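You operate a simulated robot arm through the tools that you are given. There is no shell and no other tool. Be economical: measure what you need, move in short steps, check, and stop when the job is done.

Carry out the task below with a simulated robot arm. There is one attempt and no reset: what you move stays moved.

Task
Fetch the bottle from the bench in front of the bath and stand it on the mixing bench top. Shut the left sink cupboard door. Open the right sampler drawer, put the cartridge on the table top away inside, then shut the drawer. Put the wash bottle labelled "P2" from the table top on the bench in front of the bath. Put the beaker on the table top away on the bench right of the sink. Open the left sampler drawer, take the ring on the table top and put it away inside, then shut the drawer. Press the sampler clear key two times. Turn the left pump dial to 5. Turn the speed dial to 80 rpm. Open the left computer drawer, take the ink cartridge marked "black" from there and put it on the desk left of the printer, then shut the drawer. Put the paper roll on the mixing bench top. Any order will do. Set down upright: bottle, wash bottle, beaker, ink cartridge.

It is judged by the outcome, as a careful person would: the job done as asked, and still so three seconds after it is handed in. It fails if anything else is knocked over, pushed out of place, dropped, spilled or broken.

Robot
A 7-joint arm with a two-finger parallel gripper on a trunk, on a base that drives. Base frame: it is fixed to the floor where the robot stands at the start and does not move with it; the origin is under the middle of the robot, x ahead of it, y to its left, z up. Lengths are in m, angles in degrees, forces in N, time in s.
Its first joint turns from -115.0 to 115.0 degrees. Places, roughly: beaker [-2, -1, 1]; bench in front of the bath [0.5, 0.2, 0.9]; bench right of the sink [0.6, -0.6, 0.9]; cartridge [-1, -1.25, 1]; desk left of the printer [-3, 1.5, 0.9]; ink cartridge [-2.5, 1.5, 0.75]; left computer drawer [-2.5, 1.5, 0.7]; left pump dial [-3.6, 0.3, 1.1]; left sampler drawer [-3.6, -0.1, 0.7]; left sink cupboard door [0.3, 0, 0.4]; mixing bench top [-0.5, 1.6, 0.9]; n2 drawer left [-3.7, -0.1, 0.7]; n2 drawer right [-3.7, 0.3, 0.7]; paper roll (11x11x11 cm) [-2.1, 1.5, 0.9]; right sampler drawer [-3.6, 0.2, 0.7]; ring (4x4x2 cm) [-2.1, -1.1, 0.9]; sampler clear key [-3.5, -0.2, 0.9]; speed dial [-3.4, 0.5, 1.1]; wash bottle [-1.5, -1, 1]. Payload 3.91 kg.
The tool frame sits at the grasp point between the pads (the TCP): z along the fingers, y along the line on which they close. The tips reach 0.03 m beyond it. The gripper opens to 0.11 m. The fingers are 0.02 m wide and 0.01 m thick; the gripper's body (0.048 by 0.112 m) begins 0.055 m behind the TCP.
Orientation is that of the tool frame in the base frame, as a unit quaternion [x, y, z, w]. With the fingers straight down and closing along the base's y, the tool's x points along the base's -x, its y along +y and its z along -z.

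Tools
- The arm moves only by the tool step_arm. Its argument "increments" is a list of rows, each a list of 6 numbers: the shift along the tool's x, y, z in m, then the turn, a rotation vector about the tool's x, y, z in degrees. In form: [[dx, dy, dz, wx, wy, wz], ...]. A call has 1 to 12 rows; each row is the pose to reach, as a shift and turn from the pose commanded when the call began, along the tool's axes at that moment. "fingers" is the gripper command, from -1 (fully open) to 1 (shut), values between in proportion, set as the call begins (left out, the last holds). Each row takes 0.2 s and may step no farther than 0.05 m and 8.6 degrees from the row before; otherwise, or with a gripper value out of range, the whole call is refused. A pose out of reach is approached as far as the arm can. The call stops where the force on the tool passes 40 N (or 10 N more than at its start, if that is more) or the arm is blocked; 0.2 s more then pass. The fingers move at their own pace (about 0.108 m/s each) and stop on an object; they squeeze with about 35 N. The grip force told is the motor's: it shows also when the fingers shut on nothing. Time passes only in rows, and 0.2 s behind the last, so rows that repeat a pose let the fingers close. The reply holds the time, the measured pose of the TCP, the force on the tool along the base axes, the opening and the grip force, in the units named above and with some noise, with the torque about the TCP (base axes, N m) and any sound that the robot's microphone picked up.
- Cameras (640 x 400 px; columns grow to the right, rows downward): "scene" is now at [-0.0014, 0.124, 1.691]; the picture's right is [-0.45, -0.89, 0.00], its down [-0.79, 0.40, -0.47] and it looks along [0.42, -0.21, -0.89] (base axes); focal length 248 px, centre (320, 200). "wrist" rides on the gripper at [0.072, 0.017, -0.103] in the tool frame; the picture's right is [-0.23, 0.97, 0.00], its down [-0.76, -0.18, -0.62] and it looks along [-0.61, -0.14, 0.78] (tool axes); focal length 222 px, centre (320, 200). There is no depth. A picture from a camera that has moved, and an enlarged one, comes with that camera's place and axes in the base frame and with its lens.
- get_image(camera): a new picture of that camera. The clock stands still meanwhile.
- move_column(by): slides the trunk up (or, below 0, down) by that many m; the arm and the scene camera ride with it, the base frame stays. It gives what a move gives, with no picture.
- base_move(legs): drives the robot by 1 to 6 legs, each [ahead, turn to the left] in m and degrees, along the robot's own axes; the way and the turn of a leg run together, so that a leg with both is an arc; at most 1.5 m and 180 degrees a leg. The arm and the cameras ride along, it lands a little off, and it stops where it bumps. It gives what a move gives.
- aim_head(pan, tilt): turns the head with the scene camera to pan (to the left, within 155 degrees either way) and tilt (down, from -29 to 69), counted from straight ahead of the robot. It gives what a move gives.
- enlarge(camera, box): a new picture of the part [left, top, right, bottom] of that camera's present view, enlarged. The clock stands still meanwhile.
- job_done(): hands the job in; it is judged then, once.

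Work in short steps. Places have to be worked out from the pictures, the camera data and where the tool is seen: move nearer, look again, correct. Check each grasp and each placing, and mend what went wrong. You have 567 turns and 360 pictures in all, those below and enlarged ones among them. Open the gripper and draw the arm clear of the work before you hand the job in, unless the task says otherwise; then end with one line.

The tools are called after "Emit:" by a JSON object that holds its "method" and its "body". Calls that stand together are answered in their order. step_arm: Moves the arm, as the interface text tells. Its arguments: {"type":"object","properties":{"increments":{"type":"array"},"fingers":{"type":"number"}},"required":["increments"]} The other tools are called the same way: move_column (by) slides the trunk up or down; base_move (legs) drives the base; aim_head (pan, tilt) turns the head that bears the scene camera; get_image (camera) takes a picture; enlarge (camera, box) takes an enlarged picture of a part of a camera's view; job_done () hands the job in.

At the start:

```text
t: 0.0
eef_pos: [0.4868, 0.0117, 1.1602]
ee_rot: [-0.001, 1.0, -0.001, 0.0]
ft_force: [-0.1, -0.7, 0.6]
wrist_torque: [-0.03, 0.04, 0.03]
opening: 0.1099
grip_force: 0.1
trunk travel left (down, up): [-0.825, 0.165]
robot x, y, heading: [0.0021, 0.0008, -0.0]
head pan, tilt: [-26.7, 62.3]
```

scene: 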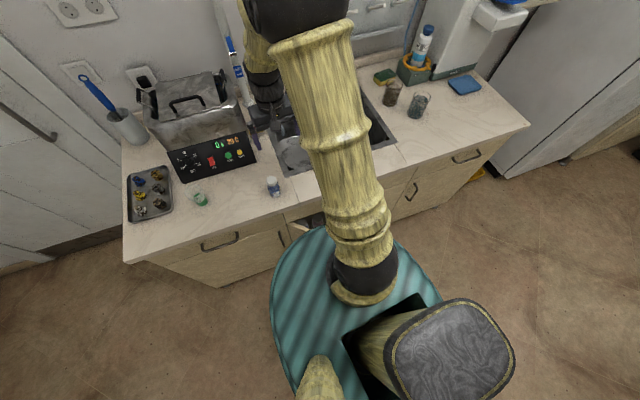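
wrist: 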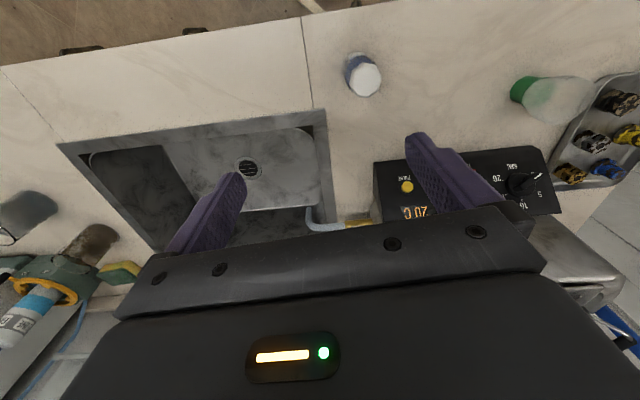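

I see the bath on the left of the bench with two small bottles in front of it. I enlarge to identify them and look around at the room.

Emit:
{"method": "enlarge", "body": {"camera": "scene", "box": [110, 60, 350, 260]}}

Emit:
{"method": "enlarge", "body": {"camera": "wrist", "box": [300, 20, 640, 240]}}

```text
2.00 times, centred on (230, 160) of scene
camera zoom: at [-0.0014, 0.124, 1.691], right [-0.45, -0.89, 0.0], down [-0.79, 0.4, -0.47], along [0.42, -0.21, -0.89], focal length 495 px, centre (500, 280)
```

zoom: 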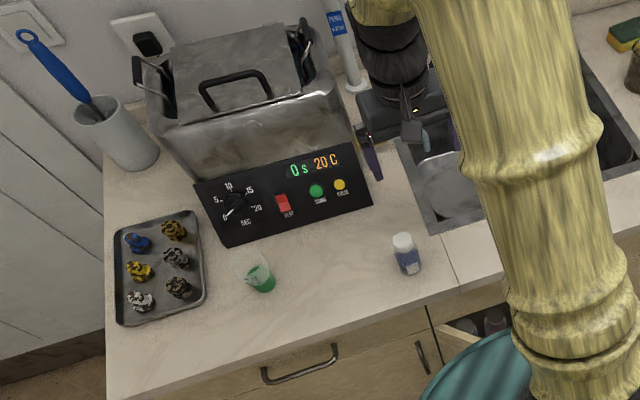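

```text
1.82 times, centred on (470, 130) of wrist
camera zoom: at [0.4142, 0.0271, 1.2632], right [0.22, 0.97, 0.0], down [0.76, -0.17, 0.62], along [0.61, -0.14, -0.78], focal length 404 px, centre (47, 327)
```

zoom: 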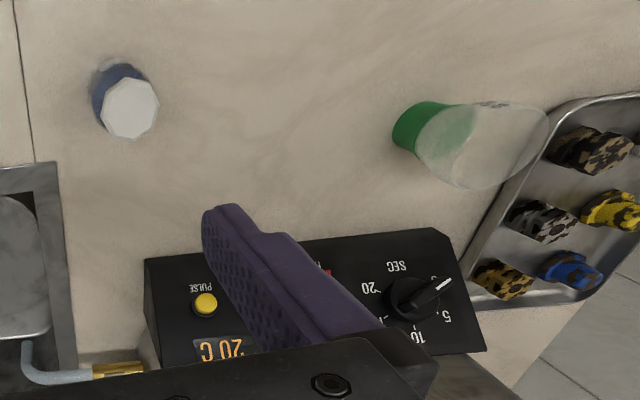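

The white-capped blue bottle is the bottle; the green thing is a cup with liquid. Now look around the room with the head.

Emit:
{"method": "aim_head", "body": {"pan": 0, "tilt": 50}}

Emit:
{"method": "get_image", "body": {"camera": "scene"}}

Emit:
{"method": "aim_head", "body": {"pan": 90, "tilt": 25}}

Emit:
{"method": "get_image", "body": {"camera": "scene"}}

Emit:
{"method": "aim_head", "body": {"pan": 150, "tilt": 20}}

Emit:
{"method": "get_image", "body": {"camera": "scene"}}

Emit:
{"method": "aim_head", "body": {"pan": -140, "tilt": 25}}

Emit:
{"method": "get_image", "body": {"camera": "scene"}}

```text
t: 0.9
eef_pos: [0.4867, 0.0116, 1.1595]
ee_rot: [-0.002, 1.0, 0.0, -0.001]
ft_force: [-0.7, 0.4, -0.1]
wrist_torque: [-0.03, 0.02, 0.0]
opening: 0.11
grip_force: 0.0
trunk travel left (down, up): [-0.825, 0.165]
robot x, y, heading: [0.0001, 0.0027, -0.2]
head pan, tilt: [0.0, 50.0]
```

```text
355 pictures are left
camera scene: at [0.0186, 0.1527, 1.7061], right [0.0, -1.0, 0.0], down [-0.77, 0.0, -0.64], along [0.64, 0.0, -0.77], focal length 248 px, centre (320, 200)
```

scene: 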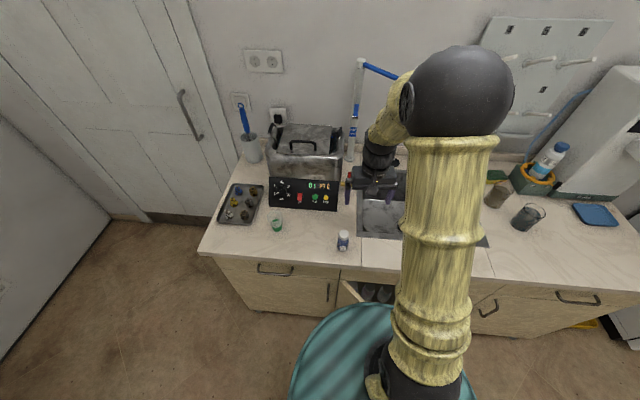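

```text
t: 2.6
eef_pos: [0.4867, 0.0116, 1.1598]
ee_rot: [-0.002, 1.0, 0.0, -0.001]
ft_force: [0.2, -0.1, 0.4]
wrist_torque: [-0.01, 0.0, -0.03]
opening: 0.1099
grip_force: 0.1
trunk travel left (down, up): [-0.825, 0.165]
robot x, y, heading: [0.0021, 0.0029, 0.0]
head pan, tilt: [90.0, 25.0]
```

```text
354 pictures are left
camera scene: at [-0.0583, 0.245, 1.7437], right [1.0, 0.0, 0.0], down [0.0, -0.42, -0.91], along [0.0, 0.91, -0.42], focal length 248 px, centre (320, 200)
```

scene: 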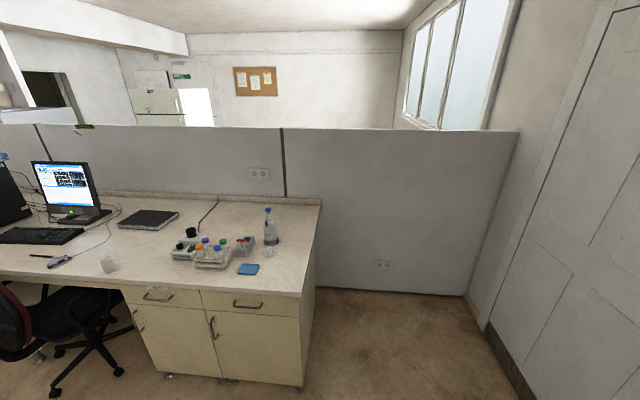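

```text
t: 3.9
eef_pos: [0.4863, 0.0123, 1.1601]
ee_rot: [-0.002, 1.0, 0.0, 0.0]
ft_force: [-0.3, 0.1, -0.9]
wrist_torque: [0.01, -0.03, -0.01]
opening: 0.1102
grip_force: 0.0
trunk travel left (down, up): [-0.825, 0.165]
robot x, y, heading: [0.0031, -0.0018, 0.1]
head pan, tilt: [150.0, 20.0]
```

```text
353 pictures are left
camera scene: at [-0.139, 0.1995, 1.7518], right [0.5, 0.87, 0.0], down [0.3, -0.17, -0.94], along [-0.81, 0.47, -0.34], focal length 248 px, centre (320, 200)
```

scene: 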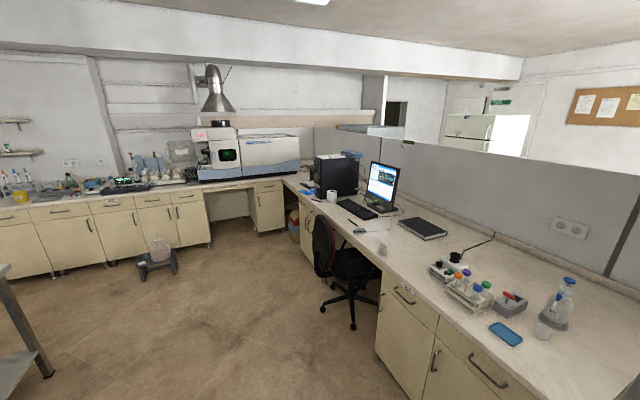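

```text
t: 7.8
eef_pos: [0.487, 0.0121, 1.1602]
ee_rot: [-0.002, 1.0, 0.0, 0.0]
ft_force: [0.4, 0.5, -0.2]
wrist_torque: [0.02, -0.01, 0.0]
opening: 0.1102
grip_force: 0.1
trunk travel left (down, up): [-0.825, 0.165]
robot x, y, heading: [0.0015, -0.001, 0.1]
head pan, tilt: [-140.0, 25.0]
```

```text
352 pictures are left
camera scene: at [-0.129, 0.0936, 1.7437], right [-0.64, 0.77, 0.0], down [0.32, 0.27, -0.91], along [-0.69, -0.58, -0.42], focal length 248 px, centre (320, 200)
```

scene: 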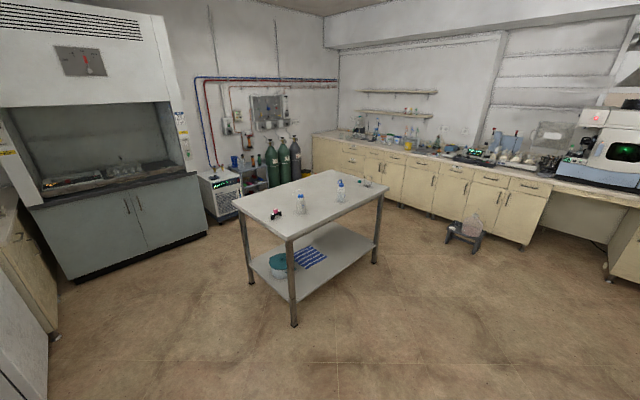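

Room layout understood. First the bottle: triangulated cap at about (0.478, 0.068, 0.965). I shift over it and descend partway, then check with the wrist camera.

Emit:
{"method": "step_arm", "body": {"increments": [[0.005, 0.04, 0, 0, 0, 0], [0.009, 0.056, 0.04, 0, 0, 0], [0.009, 0.056, 0.08, 0, 0, 0], [0.009, 0.056, 0.12, 0, 0, 0]], "fingers": -1}}

Emit:
{"method": "get_image", "body": {"camera": "wrist"}}

Emit:
{"method": "aim_head", "body": {"pan": 5, "tilt": 50}}

Emit:
{"method": "get_image", "body": {"camera": "scene"}}

```text
t: 8.8
eef_pos: [0.4781, 0.0688, 1.0391]
ee_rot: [-0.002, 1.0, 0.001, 0.0]
ft_force: [0.9, -0.4, 0.6]
wrist_torque: [0.01, 0.01, -0.01]
opening: 0.1101
grip_force: 0.0
trunk travel left (down, up): [-0.825, 0.165]
robot x, y, heading: [0.003, -0.0031, -0.2]
head pan, tilt: [-140.0, 25.0]
```

```text
351 pictures are left
camera wrist: at [0.4056, 0.0834, 1.1422], right [0.22, 0.97, 0.0], down [0.76, -0.18, 0.62], along [0.61, -0.14, -0.78], focal length 222 px, centre (320, 200)
```

wrist: 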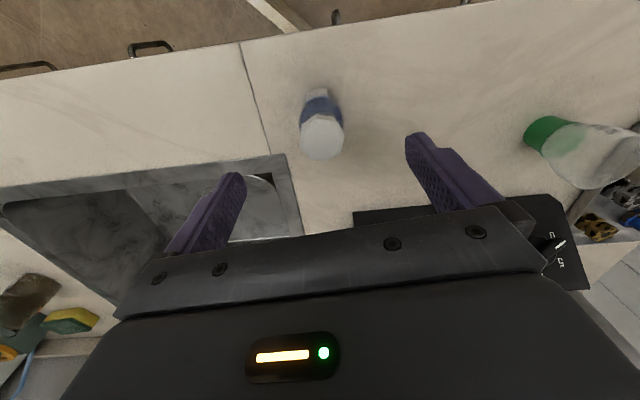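

```text
t: 11.1
eef_pos: [0.4773, 0.0691, 1.0396]
ee_rot: [-0.002, 1.0, 0.0, 0.0]
ft_force: [-0.2, 0.1, -0.8]
wrist_torque: [-0.03, 0.01, 0.02]
opening: 0.1099
grip_force: 0.0
trunk travel left (down, up): [-0.825, 0.165]
robot x, y, heading: [-0.0006, 0.0048, -0.3]
head pan, tilt: [5.0, 50.0]
```

```text
350 pictures are left
camera scene: at [0.0183, 0.1595, 1.7062], right [0.09, -1.0, 0.0], down [-0.76, -0.07, -0.64], along [0.64, 0.06, -0.77], focal length 248 px, centre (320, 200)
```

scene: 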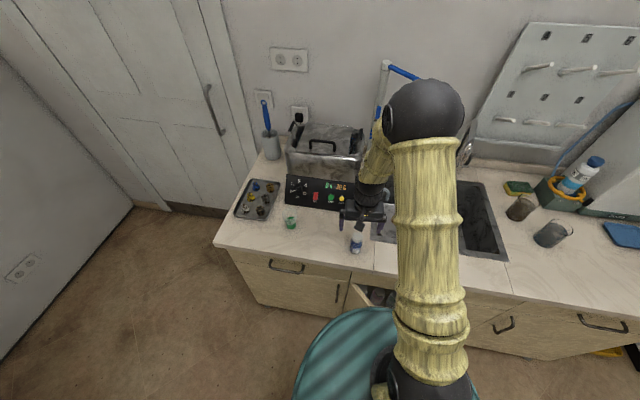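

The bottle is centred between the fingers. Descend to TCP z≈0.93 and close.

Emit:
{"method": "step_arm", "body": {"increments": [[0.002, 0, 0.04, 0, 0, 0], [0.002, -0.001, 0.08, 0, 0, 0], [0.002, -0.001, 0.105, 0, 0, 0]]}}

Emit:
{"method": "get_image", "body": {"camera": "wrist"}}

```text
t: 11.9
eef_pos: [0.476, 0.0671, 0.9349]
ee_rot: [-0.001, 1.0, 0.0, 0.0]
ft_force: [-0.8, 0.8, 0.6]
wrist_torque: [-0.02, 0.0, 0.02]
opening: 0.1097
grip_force: 0.0
trunk travel left (down, up): [-0.825, 0.165]
robot x, y, heading: [-0.0005, -0.0006, 0.1]
head pan, tilt: [5.0, 50.0]
```

```text
349 pictures are left
camera wrist: at [0.4032, 0.0824, 1.0376], right [0.22, 0.97, 0.0], down [0.76, -0.17, 0.62], along [0.61, -0.14, -0.78], focal length 222 px, centre (320, 200)
```

wrist: 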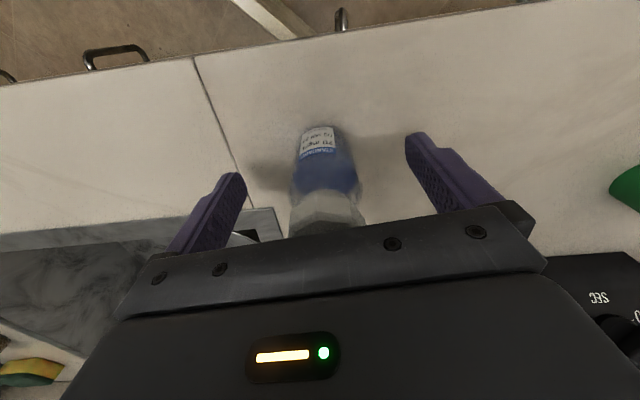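

Bottle x is about 0.467; small shift and slightly lower, then close.

Emit:
{"method": "step_arm", "body": {"increments": [[0.008, 0, 0.008, 0, 0, 0]]}}

Emit:
{"method": "step_arm", "body": {"increments": [[0, 0, 0, 0, 0, 0], [0, 0, 0, 0, 0, 0], [0, 0, 0, 0, 0, 0]], "fingers": 1}}

Emit:
{"method": "step_arm", "body": {"increments": [[0, 0, -0.04, 0, 0, 0], [0, 0, -0.08, 0, 0, 0], [0, 0, -0.12, 0, 0, 0], [0, 0, -0.15, 0, 0, 0]]}}

Emit:
{"method": "get_image", "body": {"camera": "wrist"}}

```text
t: 12.3
eef_pos: [0.467, 0.0672, 0.9267]
ee_rot: [-0.001, 1.0, 0.0, 0.0]
ft_force: [-0.7, 0.6, -0.3]
wrist_torque: [-0.03, 0.03, 0.01]
opening: 0.1101
grip_force: 0.0
trunk travel left (down, up): [-0.825, 0.165]
robot x, y, heading: [-0.0033, 0.0033, -0.1]
head pan, tilt: [5.0, 50.0]
```

```text
t: 13.1
eef_pos: [0.4664, 0.0664, 0.9277]
ee_rot: [-0.002, 1.0, 0.001, -0.001]
ft_force: [0.1, 1.1, 0.2]
wrist_torque: [0.01, 0.01, 0.02]
opening: 0.0
grip_force: 34.9
trunk travel left (down, up): [-0.825, 0.165]
robot x, y, heading: [-0.001, -0.0002, 0.3]
head pan, tilt: [5.0, 50.0]
```

```text
t: 14.1
eef_pos: [0.4671, 0.0665, 1.0777]
ee_rot: [-0.002, 1.0, 0.0, 0.0]
ft_force: [-0.3, -0.4, 0.0]
wrist_torque: [0.04, 0.0, -0.01]
opening: 0.0001
grip_force: 34.8
trunk travel left (down, up): [-0.825, 0.165]
robot x, y, heading: [0.0006, 0.0002, 0.1]
head pan, tilt: [5.0, 50.0]
```

```text
348 pictures are left
camera wrist: at [0.3949, 0.0819, 1.1814], right [0.22, 0.97, 0.0], down [0.76, -0.17, 0.62], along [0.61, -0.14, -0.78], focal length 222 px, centre (320, 200)
```

wrist: 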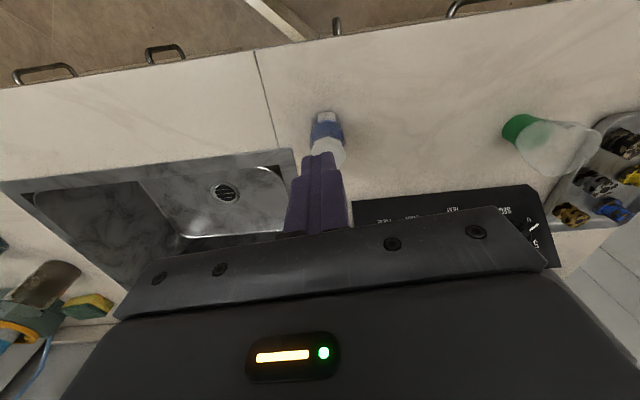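

Closed on nothing. I refine the bottle's position with enlarged views.

Emit:
{"method": "enlarge", "body": {"camera": "scene", "box": [300, 190, 420, 265]}}

Emit:
{"method": "enlarge", "body": {"camera": "wrist", "box": [240, 80, 400, 180]}}

```text
5.33 times, centred on (360, 228) of scene
camera zoom: at [0.0177, 0.1595, 1.7061], right [0.09, -1.0, 0.0], down [-0.76, -0.07, -0.64], along [0.64, 0.06, -0.77], focal length 1320 px, centre (107, 53)
```

zoom: 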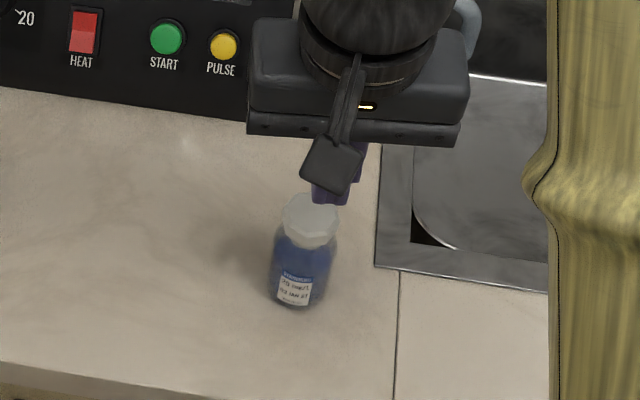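

```text
4.00 times, centred on (320, 130) of wrist
camera zoom: at [0.3949, 0.0819, 1.1814], right [0.22, 0.97, 0.0], down [0.76, -0.17, 0.62], along [0.61, -0.14, -0.78], focal length 888 px, centre (320, 480)
```

zoom: 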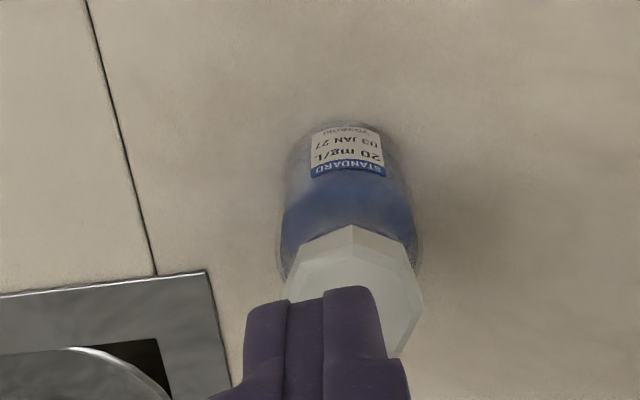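

Better triangulation: bottle centre about x=0.493, y=0.067, base z≈0.89. Reopen, shift, descend to z 0.935 and close.

Emit:
{"method": "step_arm", "body": {"increments": [[-0.013, 0.001, 0, 0, 0, 0], [-0.026, 0.001, 0, 0, 0, 0], [-0.026, 0.001, 0, 0, 0, 0], [-0.026, 0.001, 0.04, 0, 0, 0], [-0.026, 0.001, 0.08, 0, 0, 0], [-0.026, 0.001, 0.12, 0, 0, 0], [-0.026, 0.001, 0.142, 0, 0, 0]], "fingers": -1}}

Emit:
{"method": "enlarge", "body": {"camera": "scene", "box": [300, 190, 420, 265]}}

Emit:
{"method": "get_image", "body": {"camera": "wrist"}}

```text
t: 15.7
eef_pos: [0.4941, 0.0671, 0.9339]
ee_rot: [-0.002, 1.0, 0.0, 0.0]
ft_force: [0.3, -0.1, -0.1]
wrist_torque: [-0.02, 0.0, -0.04]
opening: 0.1099
grip_force: 0.0
trunk travel left (down, up): [-0.825, 0.165]
robot x, y, heading: [-0.0008, -0.0002, -0.2]
head pan, tilt: [5.0, 50.0]
```

```text
5.33 times, centred on (360, 228) of scene
camera zoom: at [0.0184, 0.1596, 1.7062], right [0.09, -1.0, 0.0], down [-0.76, -0.07, -0.64], along [0.64, 0.06, -0.77], focal length 1320 px, centre (107, 53)
```

zoom: 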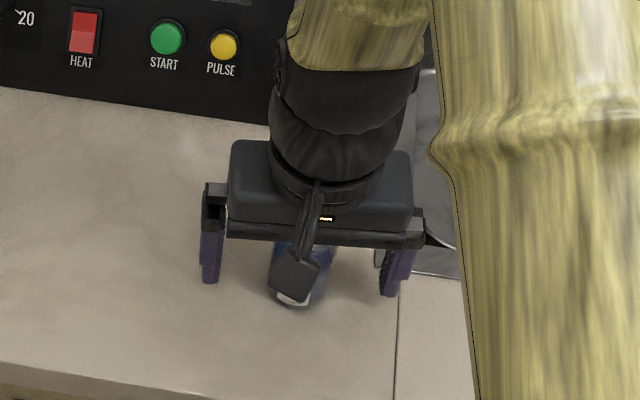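

```text
344 pictures are left
camera wrist: at [0.4201, 0.0837, 1.0375], right [0.22, 0.97, 0.0], down [0.76, -0.18, 0.62], along [0.61, -0.14, -0.78], focal length 222 px, centre (320, 200)
```

wrist: 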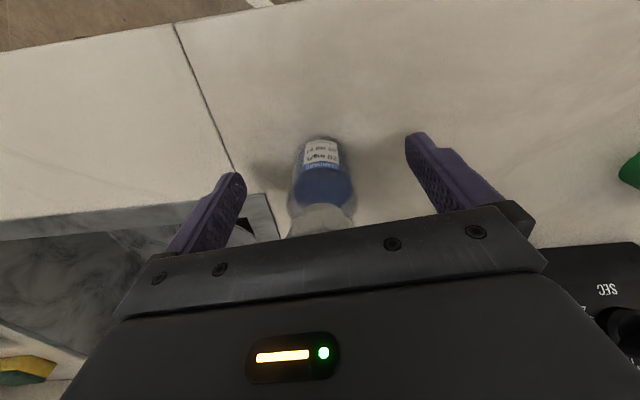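

Bottle lines up with the projected grasp point now. Close.

Emit:
{"method": "step_arm", "body": {"increments": [[0, 0, 0, 0, 0, 0], [0, 0, 0, 0, 0, 0], [0, 0, 0, 0, 0, 0]], "fingers": 1}}

Emit:
{"method": "step_arm", "body": {"increments": [[0, 0, -0.04, 0, 0, 0], [0, 0, -0.08, 0, 0, 0], [0, 0, -0.12, 0, 0, 0], [0, 0, -0.15, 0, 0, 0]]}}

Emit:
{"method": "get_image", "body": {"camera": "wrist"}}

```text
t: 16.5
eef_pos: [0.4929, 0.0681, 0.9345]
ee_rot: [-0.002, 1.0, 0.0, 0.0]
ft_force: [0.4, 0.2, -1.1]
wrist_torque: [0.0, 0.02, -0.03]
opening: 0.0406
grip_force: 34.3
trunk travel left (down, up): [-0.825, 0.165]
robot x, y, heading: [-0.0012, -0.0015, -0.2]
head pan, tilt: [5.0, 50.0]
```

```text
t: 17.5
eef_pos: [0.4941, 0.0674, 1.0849]
ee_rot: [-0.001, 1.0, 0.0, 0.0]
ft_force: [-0.1, -0.3, -0.2]
wrist_torque: [0.0, -0.01, 0.0]
opening: 0.0406
grip_force: 35.4
trunk travel left (down, up): [-0.825, 0.165]
robot x, y, heading: [0.0007, 0.0008, -0.0]
head pan, tilt: [5.0, 50.0]
```

```text
343 pictures are left
camera wrist: at [0.4208, 0.0832, 1.1883], right [0.22, 0.97, 0.0], down [0.76, -0.17, 0.62], along [0.61, -0.14, -0.78], focal length 222 px, centre (320, 200)
```

wrist: 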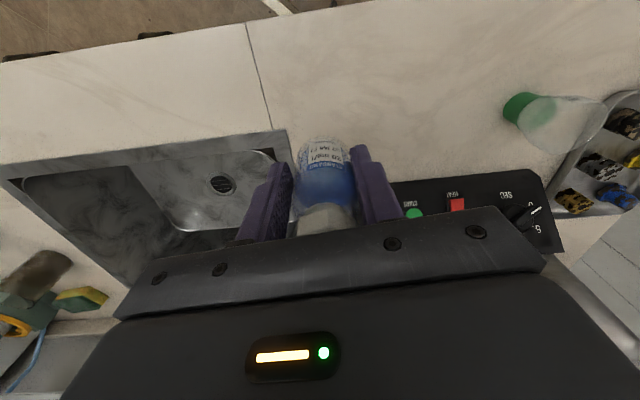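

Bottle held. Back away from the bench and turn toward the mixing bench.

Emit:
{"method": "base_move", "body": {"legs": [[-0.35, 0]]}}

Emit:
{"method": "get_image", "body": {"camera": "scene"}}

Emit:
{"method": "base_move", "body": {"legs": [[0, 90]]}}

Emit:
{"method": "aim_head", "body": {"pan": 0, "tilt": 35}}

Emit:
{"method": "get_image", "body": {"camera": "scene"}}

```text
t: 19.8
eef_pos: [0.1419, 0.0663, 1.0854]
ee_rot: [-0.003, 1.0, 0.0, 0.0]
ft_force: [-0.5, 0.4, -0.8]
wrist_torque: [-0.02, -0.02, -0.03]
opening: 0.0402
grip_force: 35.7
trunk travel left (down, up): [-0.825, 0.165]
robot x, y, heading: [-0.3504, 0.0021, -0.1]
head pan, tilt: [5.0, 50.0]
```

```text
342 pictures are left
camera scene: at [-0.3338, 0.1597, 1.7062], right [0.09, -1.0, 0.0], down [-0.76, -0.07, -0.64], along [0.64, 0.06, -0.77], focal length 248 px, centre (320, 200)
```

scene: 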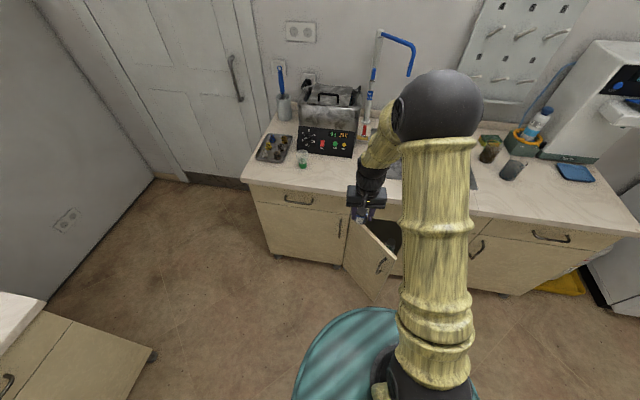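

```text
t: 24.0
eef_pos: [-0.4171, 0.4942, 1.0844]
ee_rot: [0.708, -0.707, 0.0, 0.0]
ft_force: [-0.2, 0.2, -0.4]
wrist_torque: [-0.04, 0.0, 0.0]
opening: 0.04
grip_force: 35.3
trunk travel left (down, up): [-0.825, 0.165]
robot x, y, heading: [-0.3498, 0.0004, 90.2]
head pan, tilt: [5.0, 50.0]
```

```text
t: 24.8
eef_pos: [-0.4178, 0.4935, 1.0846]
ee_rot: [0.708, -0.707, 0.0, 0.0]
ft_force: [0.7, -0.6, -0.5]
wrist_torque: [-0.02, -0.01, 0.0]
opening: 0.0403
grip_force: 35.1
trunk travel left (down, up): [-0.825, 0.165]
robot x, y, heading: [-0.3515, -0.0009, 90.2]
head pan, tilt: [0.0, 35.0]
```

```text
341 pictures are left
camera scene: at [-0.5024, 0.0288, 1.7278], right [1.0, 0.0, 0.0], down [0.0, -0.57, -0.82], along [0.0, 0.82, -0.57], focal length 248 px, centre (320, 200)
```

scene: 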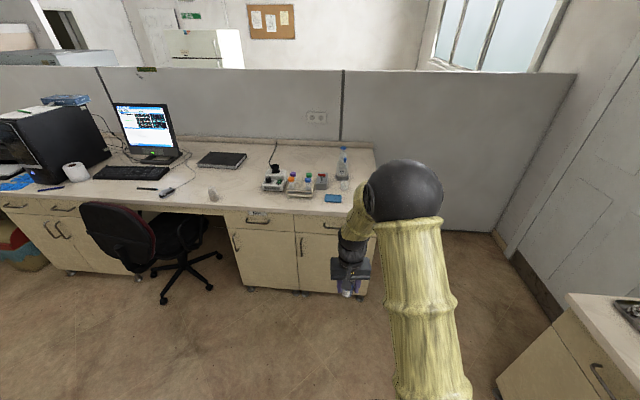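

Approach the mixing bench by 0.5 m and look at its top.

Emit:
{"method": "base_move", "body": {"legs": [[0.5, 0]]}}

Emit:
{"method": "aim_head", "body": {"pan": 0, "tilt": 45}}

Emit:
{"method": "get_image", "body": {"camera": "scene"}}

Emit:
{"method": "get_image", "body": {"camera": "wrist"}}

```text
t: 27.7
eef_pos: [-0.4146, 0.9946, 1.0856]
ee_rot: [0.707, -0.707, 0.0, 0.0]
ft_force: [-0.5, -0.4, -0.1]
wrist_torque: [-0.04, 0.03, -0.03]
opening: 0.0401
grip_force: 35.1
trunk travel left (down, up): [-0.825, 0.165]
robot x, y, heading: [-0.3532, 0.4997, 89.9]
head pan, tilt: [0.0, 35.0]
```

```text
t: 28.4
eef_pos: [-0.4159, 0.9949, 1.085]
ee_rot: [-0.707, 0.707, 0.0, 0.0]
ft_force: [-0.1, 0.1, -0.5]
wrist_torque: [-0.03, -0.01, 0.01]
opening: 0.0402
grip_force: 34.6
trunk travel left (down, up): [-0.825, 0.165]
robot x, y, heading: [-0.3489, 0.4991, 89.9]
head pan, tilt: [0.0, 45.0]
```

```text
340 pictures are left
camera scene: at [-0.5015, 0.5218, 1.7131], right [1.0, 0.0, 0.0], down [0.0, -0.71, -0.71], along [0.0, 0.71, -0.71], focal length 248 px, centre (320, 200)
```

scene: 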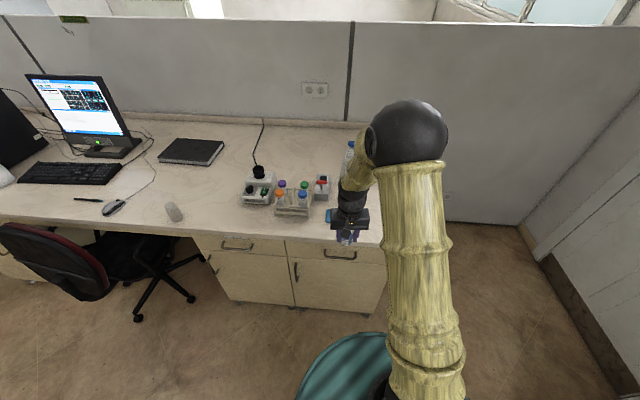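

```text
339 pictures are left
camera wrist: at [-0.433, 0.9204, 1.1879], right [-0.97, 0.23, 0.0], down [0.18, 0.76, 0.62], along [0.14, 0.61, -0.78], focal length 222 px, centre (320, 200)
```

wrist: 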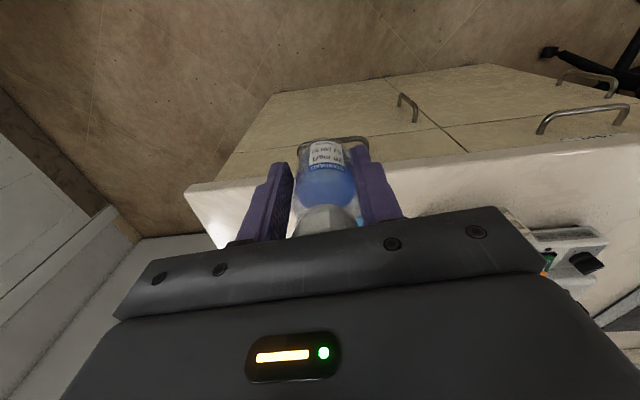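

Front edge of the mixing bench is y≈1.126; a clear strip lies in front of the racks. Drive 0.15 nearer, move the bottle over (-0.62, 1.18).

Emit:
{"method": "base_move", "body": {"legs": [[0.15, 0]]}}

Emit:
{"method": "step_arm", "body": {"increments": [[-0.01, 0.045, 0, 0, 0, 0], [-0.02, 0.09, 0, 0, 0, 0], [-0.03, 0.135, 0, 0, 0, 0], [-0.035, 0.18, 0, 0, 0, 0], [-0.035, 0.204, 0, 0, 0, 0]]}}

Emit:
{"method": "get_image", "body": {"camera": "wrist"}}

Emit:
{"method": "get_image", "body": {"camera": "scene"}}

```text
t: 29.8
eef_pos: [-0.4147, 1.1462, 1.0834]
ee_rot: [0.707, -0.707, 0.001, 0.001]
ft_force: [0.9, 0.5, -1.1]
wrist_torque: [-0.04, -0.02, 0.0]
opening: 0.0402
grip_force: 35.2
trunk travel left (down, up): [-0.825, 0.165]
robot x, y, heading: [-0.3477, 0.6479, 90.0]
head pan, tilt: [0.0, 45.0]
```

```text
t: 31.0
eef_pos: [-0.6203, 1.178, 1.0852]
ee_rot: [0.707, -0.707, 0.0, 0.0]
ft_force: [0.9, 0.6, -0.4]
wrist_torque: [-0.01, 0.0, -0.02]
opening: 0.04
grip_force: 34.9
trunk travel left (down, up): [-0.825, 0.165]
robot x, y, heading: [-0.3494, 0.6495, 89.9]
head pan, tilt: [0.0, 45.0]
```

```text
338 pictures are left
camera wrist: at [-0.6371, 1.1054, 1.1881], right [-0.97, 0.23, 0.0], down [0.18, 0.76, 0.62], along [0.14, 0.61, -0.78], focal length 222 px, centre (320, 200)
```

wrist: 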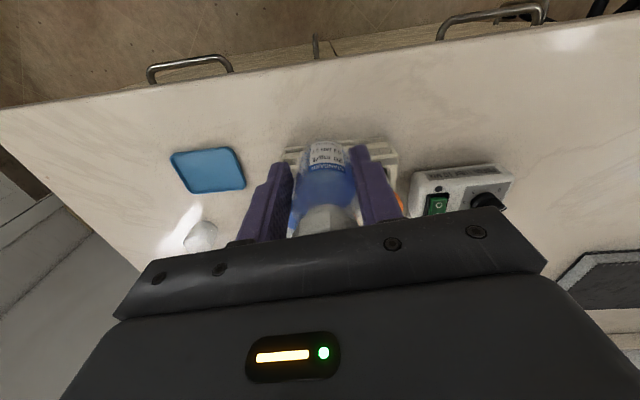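

```text
337 pictures are left
camera scene: at [-0.5017, 0.6721, 1.713], right [1.0, 0.0, 0.0], down [0.0, -0.71, -0.71], along [0.0, 0.71, -0.71], focal length 248 px, centre (320, 200)
```

scene: 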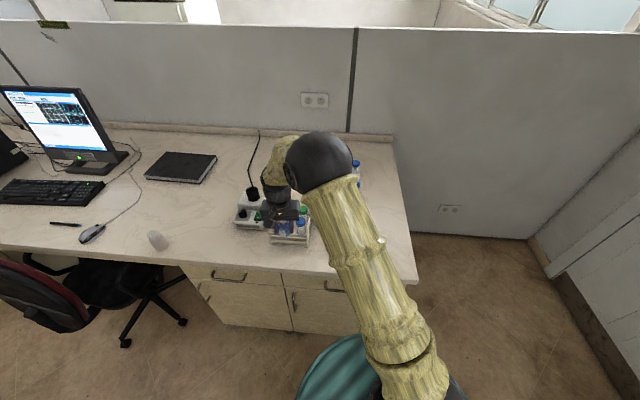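

Landing spot lies in clear strip. Shift 1.5 cm inward and descend in two stages, watching the force.

Emit:
{"method": "step_arm", "body": {"increments": [[-0.012, 0, 0.02, 0, 0, 0], [-0.012, 0, 0.06, 0, 0, 0], [-0.012, 0, 0.1, 0, 0, 0], [-0.012, 0, 0.13, 0, 0, 0]]}}

Emit:
{"method": "get_image", "body": {"camera": "wrist"}}

Emit:
{"method": "enlarge", "body": {"camera": "scene", "box": [210, 170, 370, 270]}}

```text
t: 32.0
eef_pos: [-0.6206, 1.1916, 0.9535]
ee_rot: [-0.707, 0.707, 0.0, 0.001]
ft_force: [0.5, 0.7, -1.1]
wrist_torque: [-0.01, -0.01, 0.02]
opening: 0.0401
grip_force: 35.3
trunk travel left (down, up): [-0.825, 0.165]
robot x, y, heading: [-0.3469, 0.6498, 89.9]
head pan, tilt: [0.0, 45.0]
```

```text
336 pictures are left
camera wrist: at [-0.6377, 1.1179, 1.0565], right [-0.97, 0.23, 0.0], down [0.18, 0.76, 0.62], along [0.14, 0.61, -0.78], focal length 222 px, centre (320, 200)
```

wrist: 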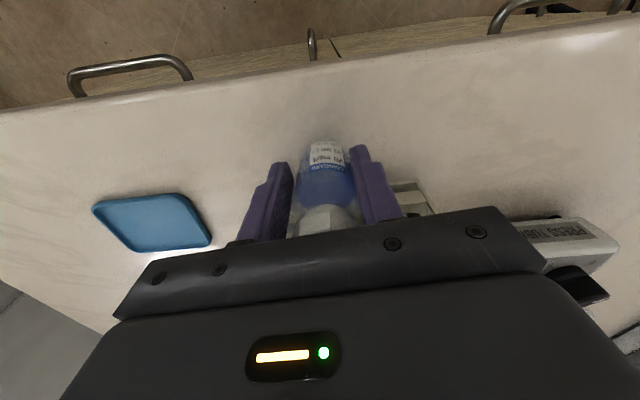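

```text
4.00 times, centred on (290, 220) of scene
camera zoom: at [-0.5015, 0.6726, 1.7131], right [1.0, 0.0, 0.0], down [0.0, -0.71, -0.71], along [0.0, 0.71, -0.71], focal length 990 px, centre (440, 120)
```

zoom: 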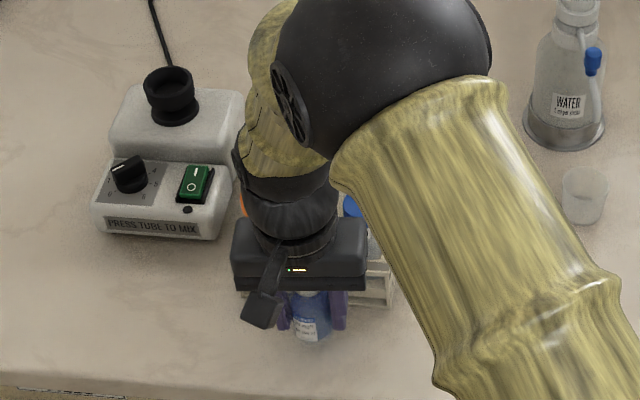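

Still above the surface; lower in 5 mm rows until contact.

Emit:
{"method": "step_arm", "body": {"increments": [[0, 0, 0.005, 0, 0, 0], [0, 0, 0.01, 0, 0, 0], [0, 0, 0.014, 0, 0, 0], [0, 0, 0.018, 0, 0, 0], [0, 0, 0.022, 0, 0, 0], [0, 0, 0.026, 0, 0, 0], [0, 0, 0.03, 0, 0, 0]]}}

Emit:
{"method": "get_image", "body": {"camera": "wrist"}}

```text
t: 33.6
eef_pos: [-0.621, 1.1909, 0.9266]
ee_rot: [0.708, -0.706, -0.002, -0.001]
ft_force: [1.0, 0.7, 24.4]
wrist_torque: [0.37, -0.21, 0.1]
opening: 0.0399
grip_force: 34.7
trunk travel left (down, up): [-0.825, 0.165]
robot x, y, heading: [-0.3549, 0.6505, 90.0]
head pan, tilt: [0.0, 45.0]
```

```text
334 pictures are left
camera wrist: at [-0.6369, 1.1166, 1.0296], right [-0.97, 0.23, 0.0], down [0.18, 0.76, 0.63], along [0.14, 0.61, -0.78], focal length 222 px, centre (320, 200)
```

wrist: 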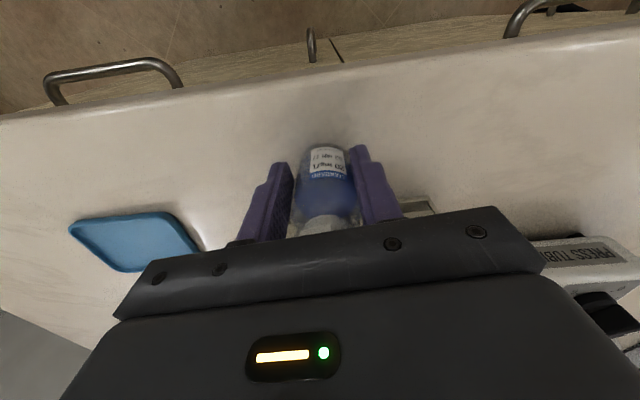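

Contact at z≈0.927. Open and rise.

Emit:
{"method": "step_arm", "body": {"increments": [[0, 0, -0.002, 0, 0, 0], [0, 0, -0.002, 0, 0, 0], [0, 0, -0.002, 0, 0, 0]], "fingers": -0.1}}

Emit:
{"method": "step_arm", "body": {"increments": [[0, 0, -0.02, 0, 0, 0], [0, 0, -0.05, 0, 0, 0], [0, 0, -0.09, 0, 0, 0], [0, 0, -0.13, 0, 0, 0], [0, 0, -0.17, 0, 0, 0]]}}

Emit:
{"method": "get_image", "body": {"camera": "wrist"}}

```text
t: 34.4
eef_pos: [-0.619, 1.1921, 0.9264]
ee_rot: [-0.707, 0.707, 0.0, 0.001]
ft_force: [0.3, 0.1, 0.3]
wrist_torque: [0.01, 0.0, -0.02]
opening: 0.0602
grip_force: 0.1
trunk travel left (down, up): [-0.825, 0.165]
robot x, y, heading: [-0.3501, 0.6459, 90.1]
head pan, tilt: [0.0, 45.0]
```

```text
t: 35.6
eef_pos: [-0.62, 1.1908, 1.0963]
ee_rot: [-0.707, 0.708, -0.001, 0.0]
ft_force: [0.2, -0.2, -1.2]
wrist_torque: [0.04, 0.02, -0.02]
opening: 0.0604
grip_force: 0.0
trunk travel left (down, up): [-0.825, 0.165]
robot x, y, heading: [-0.3488, 0.6488, 89.9]
head pan, tilt: [0.0, 45.0]
```

```text
333 pictures are left
camera wrist: at [-0.637, 1.1173, 1.1999], right [-0.97, 0.23, 0.0], down [0.18, 0.76, 0.62], along [0.14, 0.61, -0.78], focal length 222 px, centre (320, 200)
```

wrist: 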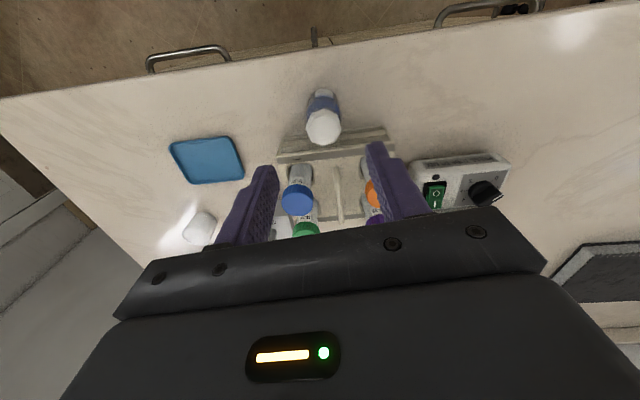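

Bottle stands well. Next: the left sink cupboard door. Go back and turn toward the sink.

Emit:
{"method": "base_move", "body": {"legs": [[-0.65, 0], [0, -90]]}}

Emit:
{"method": "aim_head", "body": {"pan": 0, "tilt": 55}}

Emit:
{"method": "get_image", "body": {"camera": "scene"}}

```text
t: 43.0
eef_pos: [0.1921, 0.2758, 1.0967]
ee_rot: [0.0, 1.0, 0.0, 0.0]
ft_force: [0.8, 0.1, 0.0]
wrist_torque: [0.01, 0.01, -0.01]
opening: 0.0604
grip_force: 0.0
trunk travel left (down, up): [-0.825, 0.165]
robot x, y, heading: [-0.3516, 0.0024, 0.1]
head pan, tilt: [0.0, 45.0]
```

```text
t: 43.8
eef_pos: [0.1931, 0.2763, 1.0955]
ee_rot: [0.0, 1.0, 0.0, 0.0]
ft_force: [0.7, -0.5, -0.2]
wrist_torque: [-0.03, 0.02, -0.01]
opening: 0.0605
grip_force: 0.0
trunk travel left (down, up): [-0.825, 0.165]
robot x, y, heading: [-0.3501, 0.0068, -0.5]
head pan, tilt: [0.0, 55.0]
```

```text
332 pictures are left
camera scene: at [-0.3346, 0.1589, 1.6997], right [0.0, -1.0, 0.0], down [-0.82, 0.0, -0.57], along [0.57, 0.0, -0.82], focal length 248 px, centre (320, 200)
```

scene: 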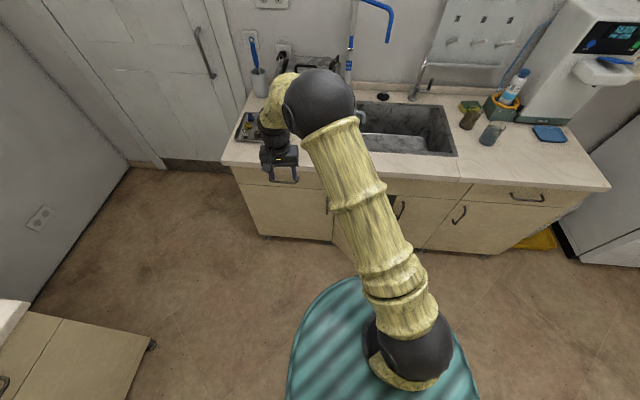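

Lower trunk and tilt the tool 60° forward, fingers shut, then look with the wrist camera at the door.

Emit:
{"method": "step_arm", "body": {"increments": [[0, 0, 0, 0, -8.5, 0], [0, 0, 0, 0, -17, 0], [0, 0, 0, 0, -25.5, 0], [0, 0, 0, 0, -34, 0], [0, 0, 0, 0, -42.5, 0], [0, 0, 0, 0, -51, 0], [0, 0, 0, 0, -59.5, 0]], "fingers": 1}}

Emit:
{"method": "move_column", "body": {"by": -0.5}}

Emit:
{"method": "get_image", "body": {"camera": "wrist"}}

Emit:
{"method": "get_image", "body": {"camera": "scene"}}

```text
t: 45.4
eef_pos: [0.1927, 0.2764, 1.0967]
ee_rot: [0.0, 0.867, 0.0, 0.498]
ft_force: [0.5, 0.3, 0.6]
wrist_torque: [0.04, 0.03, 0.0]
opening: 0.0
grip_force: 34.9
trunk travel left (down, up): [-0.825, 0.165]
robot x, y, heading: [-0.3441, 0.0061, -0.2]
head pan, tilt: [0.0, 55.0]
```

```text
refused: -0.5 is not a number from -0.4 to 0.4
```

```text
331 pictures are left
camera wrist: at [0.0662, 0.2922, 1.0861], right [0.12, 0.97, 0.2], down [-0.15, -0.18, 0.97], along [0.98, -0.14, 0.13], focal length 222 px, centre (320, 200)
```

wrist: 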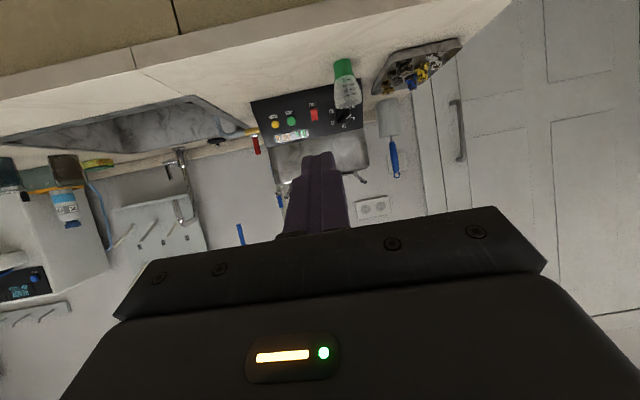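

```text
330 pictures are left
camera scene: at [-0.335, 0.1598, 1.6996], right [0.0, -1.0, 0.0], down [-0.82, 0.0, -0.57], along [0.57, 0.0, -0.82], focal length 248 px, centre (320, 200)
```

scene: 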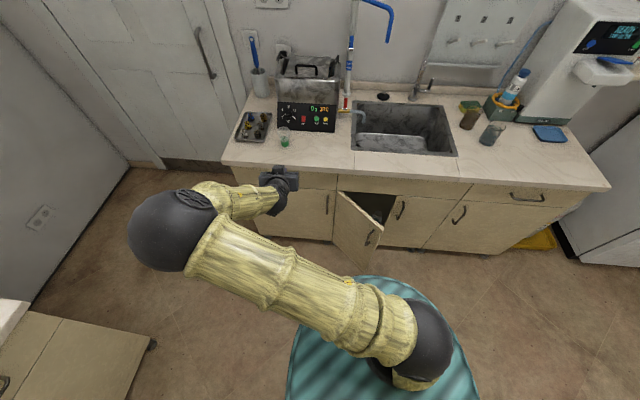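

Good view of the door; enlarge it for geometry, and lower the trunk by 0.4.

Emit:
{"method": "enlarge", "body": {"camera": "scene", "box": [280, 150, 440, 290]}}

Emit:
{"method": "move_column", "body": {"by": -0.4}}

Emit:
{"method": "enlarge", "body": {"camera": "scene", "box": [220, 120, 480, 330]}}

```text
2.86 times, centred on (360, 220) of scene
camera zoom: at [-0.335, 0.1598, 1.6996], right [0.0, -1.0, 0.0], down [-0.82, 0.0, -0.57], along [0.57, 0.0, -0.82], focal length 707 px, centre (206, 143)
```

zoom: 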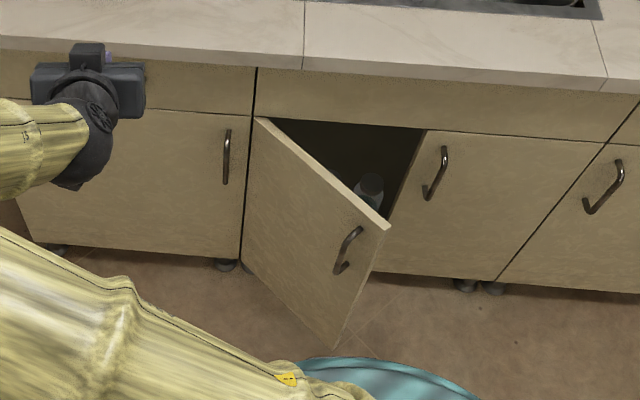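

```text
t: 49.2
eef_pos: [0.1919, 0.2763, 0.6967]
ee_rot: [0.001, 0.868, -0.001, 0.496]
ft_force: [0.0, 0.7, -0.3]
wrist_torque: [0.0, 0.0, -0.03]
opening: 0.0001
grip_force: 34.9
trunk travel left (down, up): [-0.425, 0.565]
robot x, y, heading: [-0.3508, 0.0038, -0.2]
head pan, tilt: [0.0, 55.0]
```

```text
1.90 times, centred on (350, 225) of scene
camera zoom: at [-0.3347, 0.1589, 1.2997], right [0.0, -1.0, 0.0], down [-0.82, 0.0, -0.57], along [0.57, 0.0, -0.82], focal length 472 px, centre (263, 152)
```

zoom: 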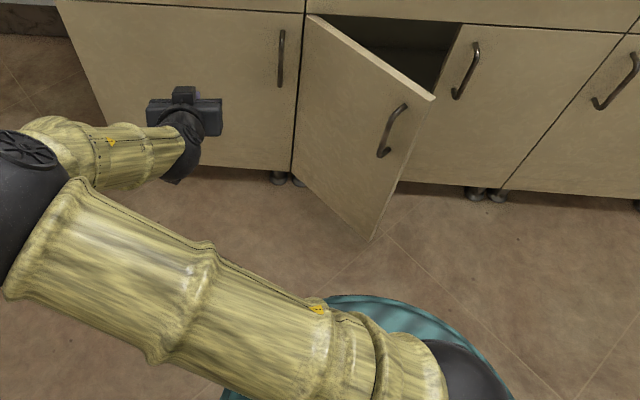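

Door: hinge (0.427, 0.069), free edge (0.207, -0.137), z 0.10–0.68, open 47°. Lower to z≈0.417, move in front of the door, then push along the arc.

Emit:
{"method": "move_column", "body": {"by": -0.28}}

Emit:
{"method": "step_arm", "body": {"increments": [[0.01, -0.045, -0.017, 0, 0, 0], [0.01, -0.09, -0.017, 0, 0, 0], [0.01, -0.135, -0.017, 0, 0, 0], [0.01, -0.18, -0.017, 0, 0, 0], [0.01, -0.225, -0.017, 0, 0, 0], [0.01, -0.27, -0.017, 0, 0, 0], [0.01, -0.31, -0.017, 0, 0, 0]]}}

Emit:
{"method": "get_image", "body": {"camera": "scene"}}

Emit:
{"method": "get_image", "body": {"camera": "wrist"}}

```text
t: 52.0
eef_pos: [0.1919, 0.2755, 0.4169]
ee_rot: [0.0, 0.868, 0.0, 0.496]
ft_force: [0.4, -0.1, 0.2]
wrist_torque: [-0.04, 0.01, -0.01]
opening: 0.0003
grip_force: 34.8
trunk travel left (down, up): [-0.145, 0.845]
robot x, y, heading: [-0.3487, 0.0078, -0.3]
head pan, tilt: [0.0, 55.0]
```

```text
t: 53.6
eef_pos: [0.1712, -0.0336, 0.4154]
ee_rot: [0.0, 0.868, 0.0, 0.496]
ft_force: [-0.4, 0.8, -0.9]
wrist_torque: [-0.01, 0.01, -0.04]
opening: 0.0
grip_force: 34.8
trunk travel left (down, up): [-0.145, 0.845]
robot x, y, heading: [-0.3504, 0.0075, -0.1]
head pan, tilt: [0.0, 55.0]
```

```text
327 pictures are left
camera scene: at [-0.3348, 0.1591, 1.0196], right [0.0, -1.0, 0.0], down [-0.82, 0.0, -0.57], along [0.57, 0.0, -0.82], focal length 248 px, centre (320, 200)
```

scene: 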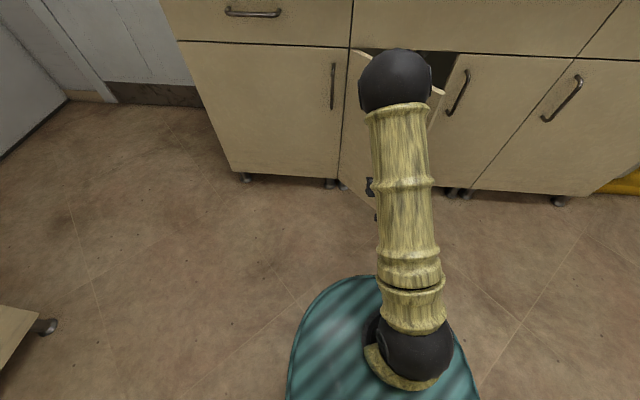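

```text
326 pictures are left
camera wrist: at [0.045, -0.0185, 0.4058], right [0.11, 0.97, 0.2], down [-0.15, -0.18, 0.97], along [0.98, -0.14, 0.13], focal length 222 px, centre (320, 200)
```

wrist: 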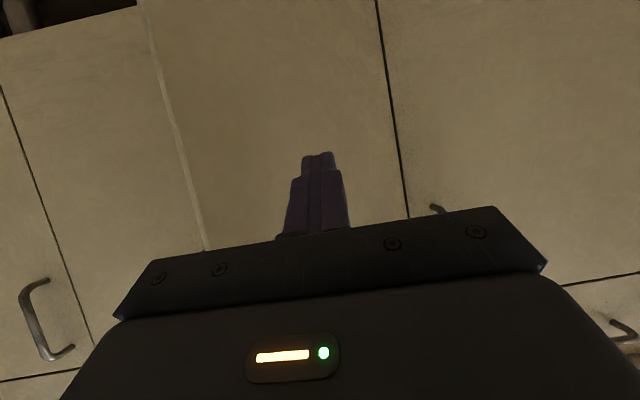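

Push along the arc now.

Emit:
{"method": "step_arm", "body": {"increments": [[-0.01, -0.035, 0.017, 0, 0, 0], [-0.0235, -0.066, 0.041, 0, 0, 0], [-0.0335, -0.085, 0.058, 0, 0, 0], [-0.0435, -0.102, 0.075, 0, 0, 0], [-0.062, -0.124, 0.107, 0, 0, 0], [-0.0825, -0.138, 0.143, 0, 0, 0], [-0.095, -0.142, 0.1645, 0, 0, 0], [-0.104, -0.146, 0.18, 0, 0, 0]]}}

Emit:
{"method": "get_image", "body": {"camera": "scene"}}

Emit:
{"method": "get_image", "body": {"camera": "wrist"}}

```text
t: 55.5
eef_pos: [0.3736, -0.18, 0.414]
ee_rot: [0.0, 0.87, -0.001, 0.494]
ft_force: [-17.2, 4.6, 8.4]
wrist_torque: [-0.03, -0.16, -0.03]
opening: 0.0
grip_force: 34.9
trunk travel left (down, up): [-0.145, 0.845]
robot x, y, heading: [-0.3468, 0.0035, 0.0]
head pan, tilt: [0.0, 55.0]
stopped in row 8: the force on the tool passed its limit (the readings are from after the stop); the commanded pose is now the measured one
```

```text
325 pictures are left
camera scene: at [-0.336, 0.1591, 1.0199], right [0.0, -1.0, 0.0], down [-0.82, 0.0, -0.57], along [0.57, 0.0, -0.82], focal length 248 px, centre (320, 200)
```

scene: 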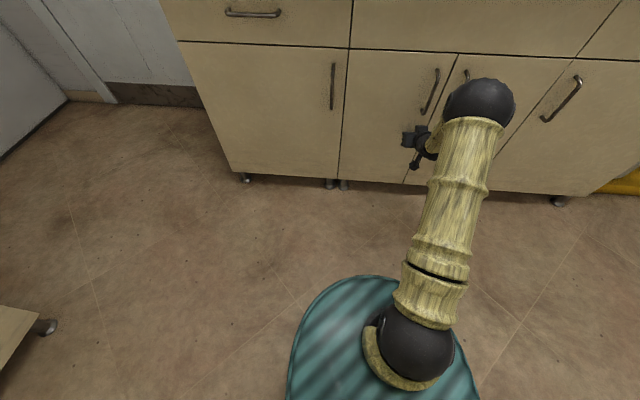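

```text
324 pictures are left
camera wrist: at [0.2483, -0.1647, 0.4042], right [0.12, 0.97, 0.19], down [-0.15, -0.18, 0.97], along [0.98, -0.14, 0.12], focal length 222 px, centre (320, 200)
```

wrist: 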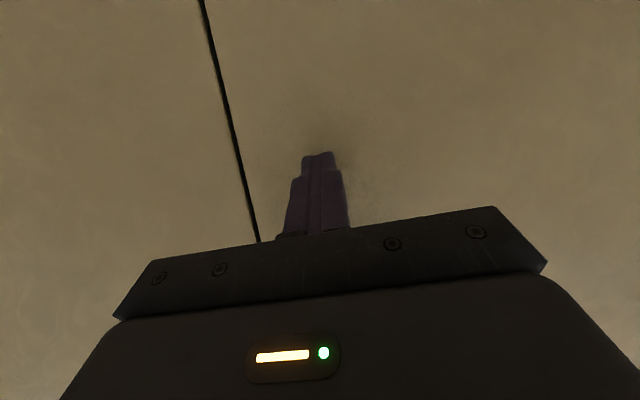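

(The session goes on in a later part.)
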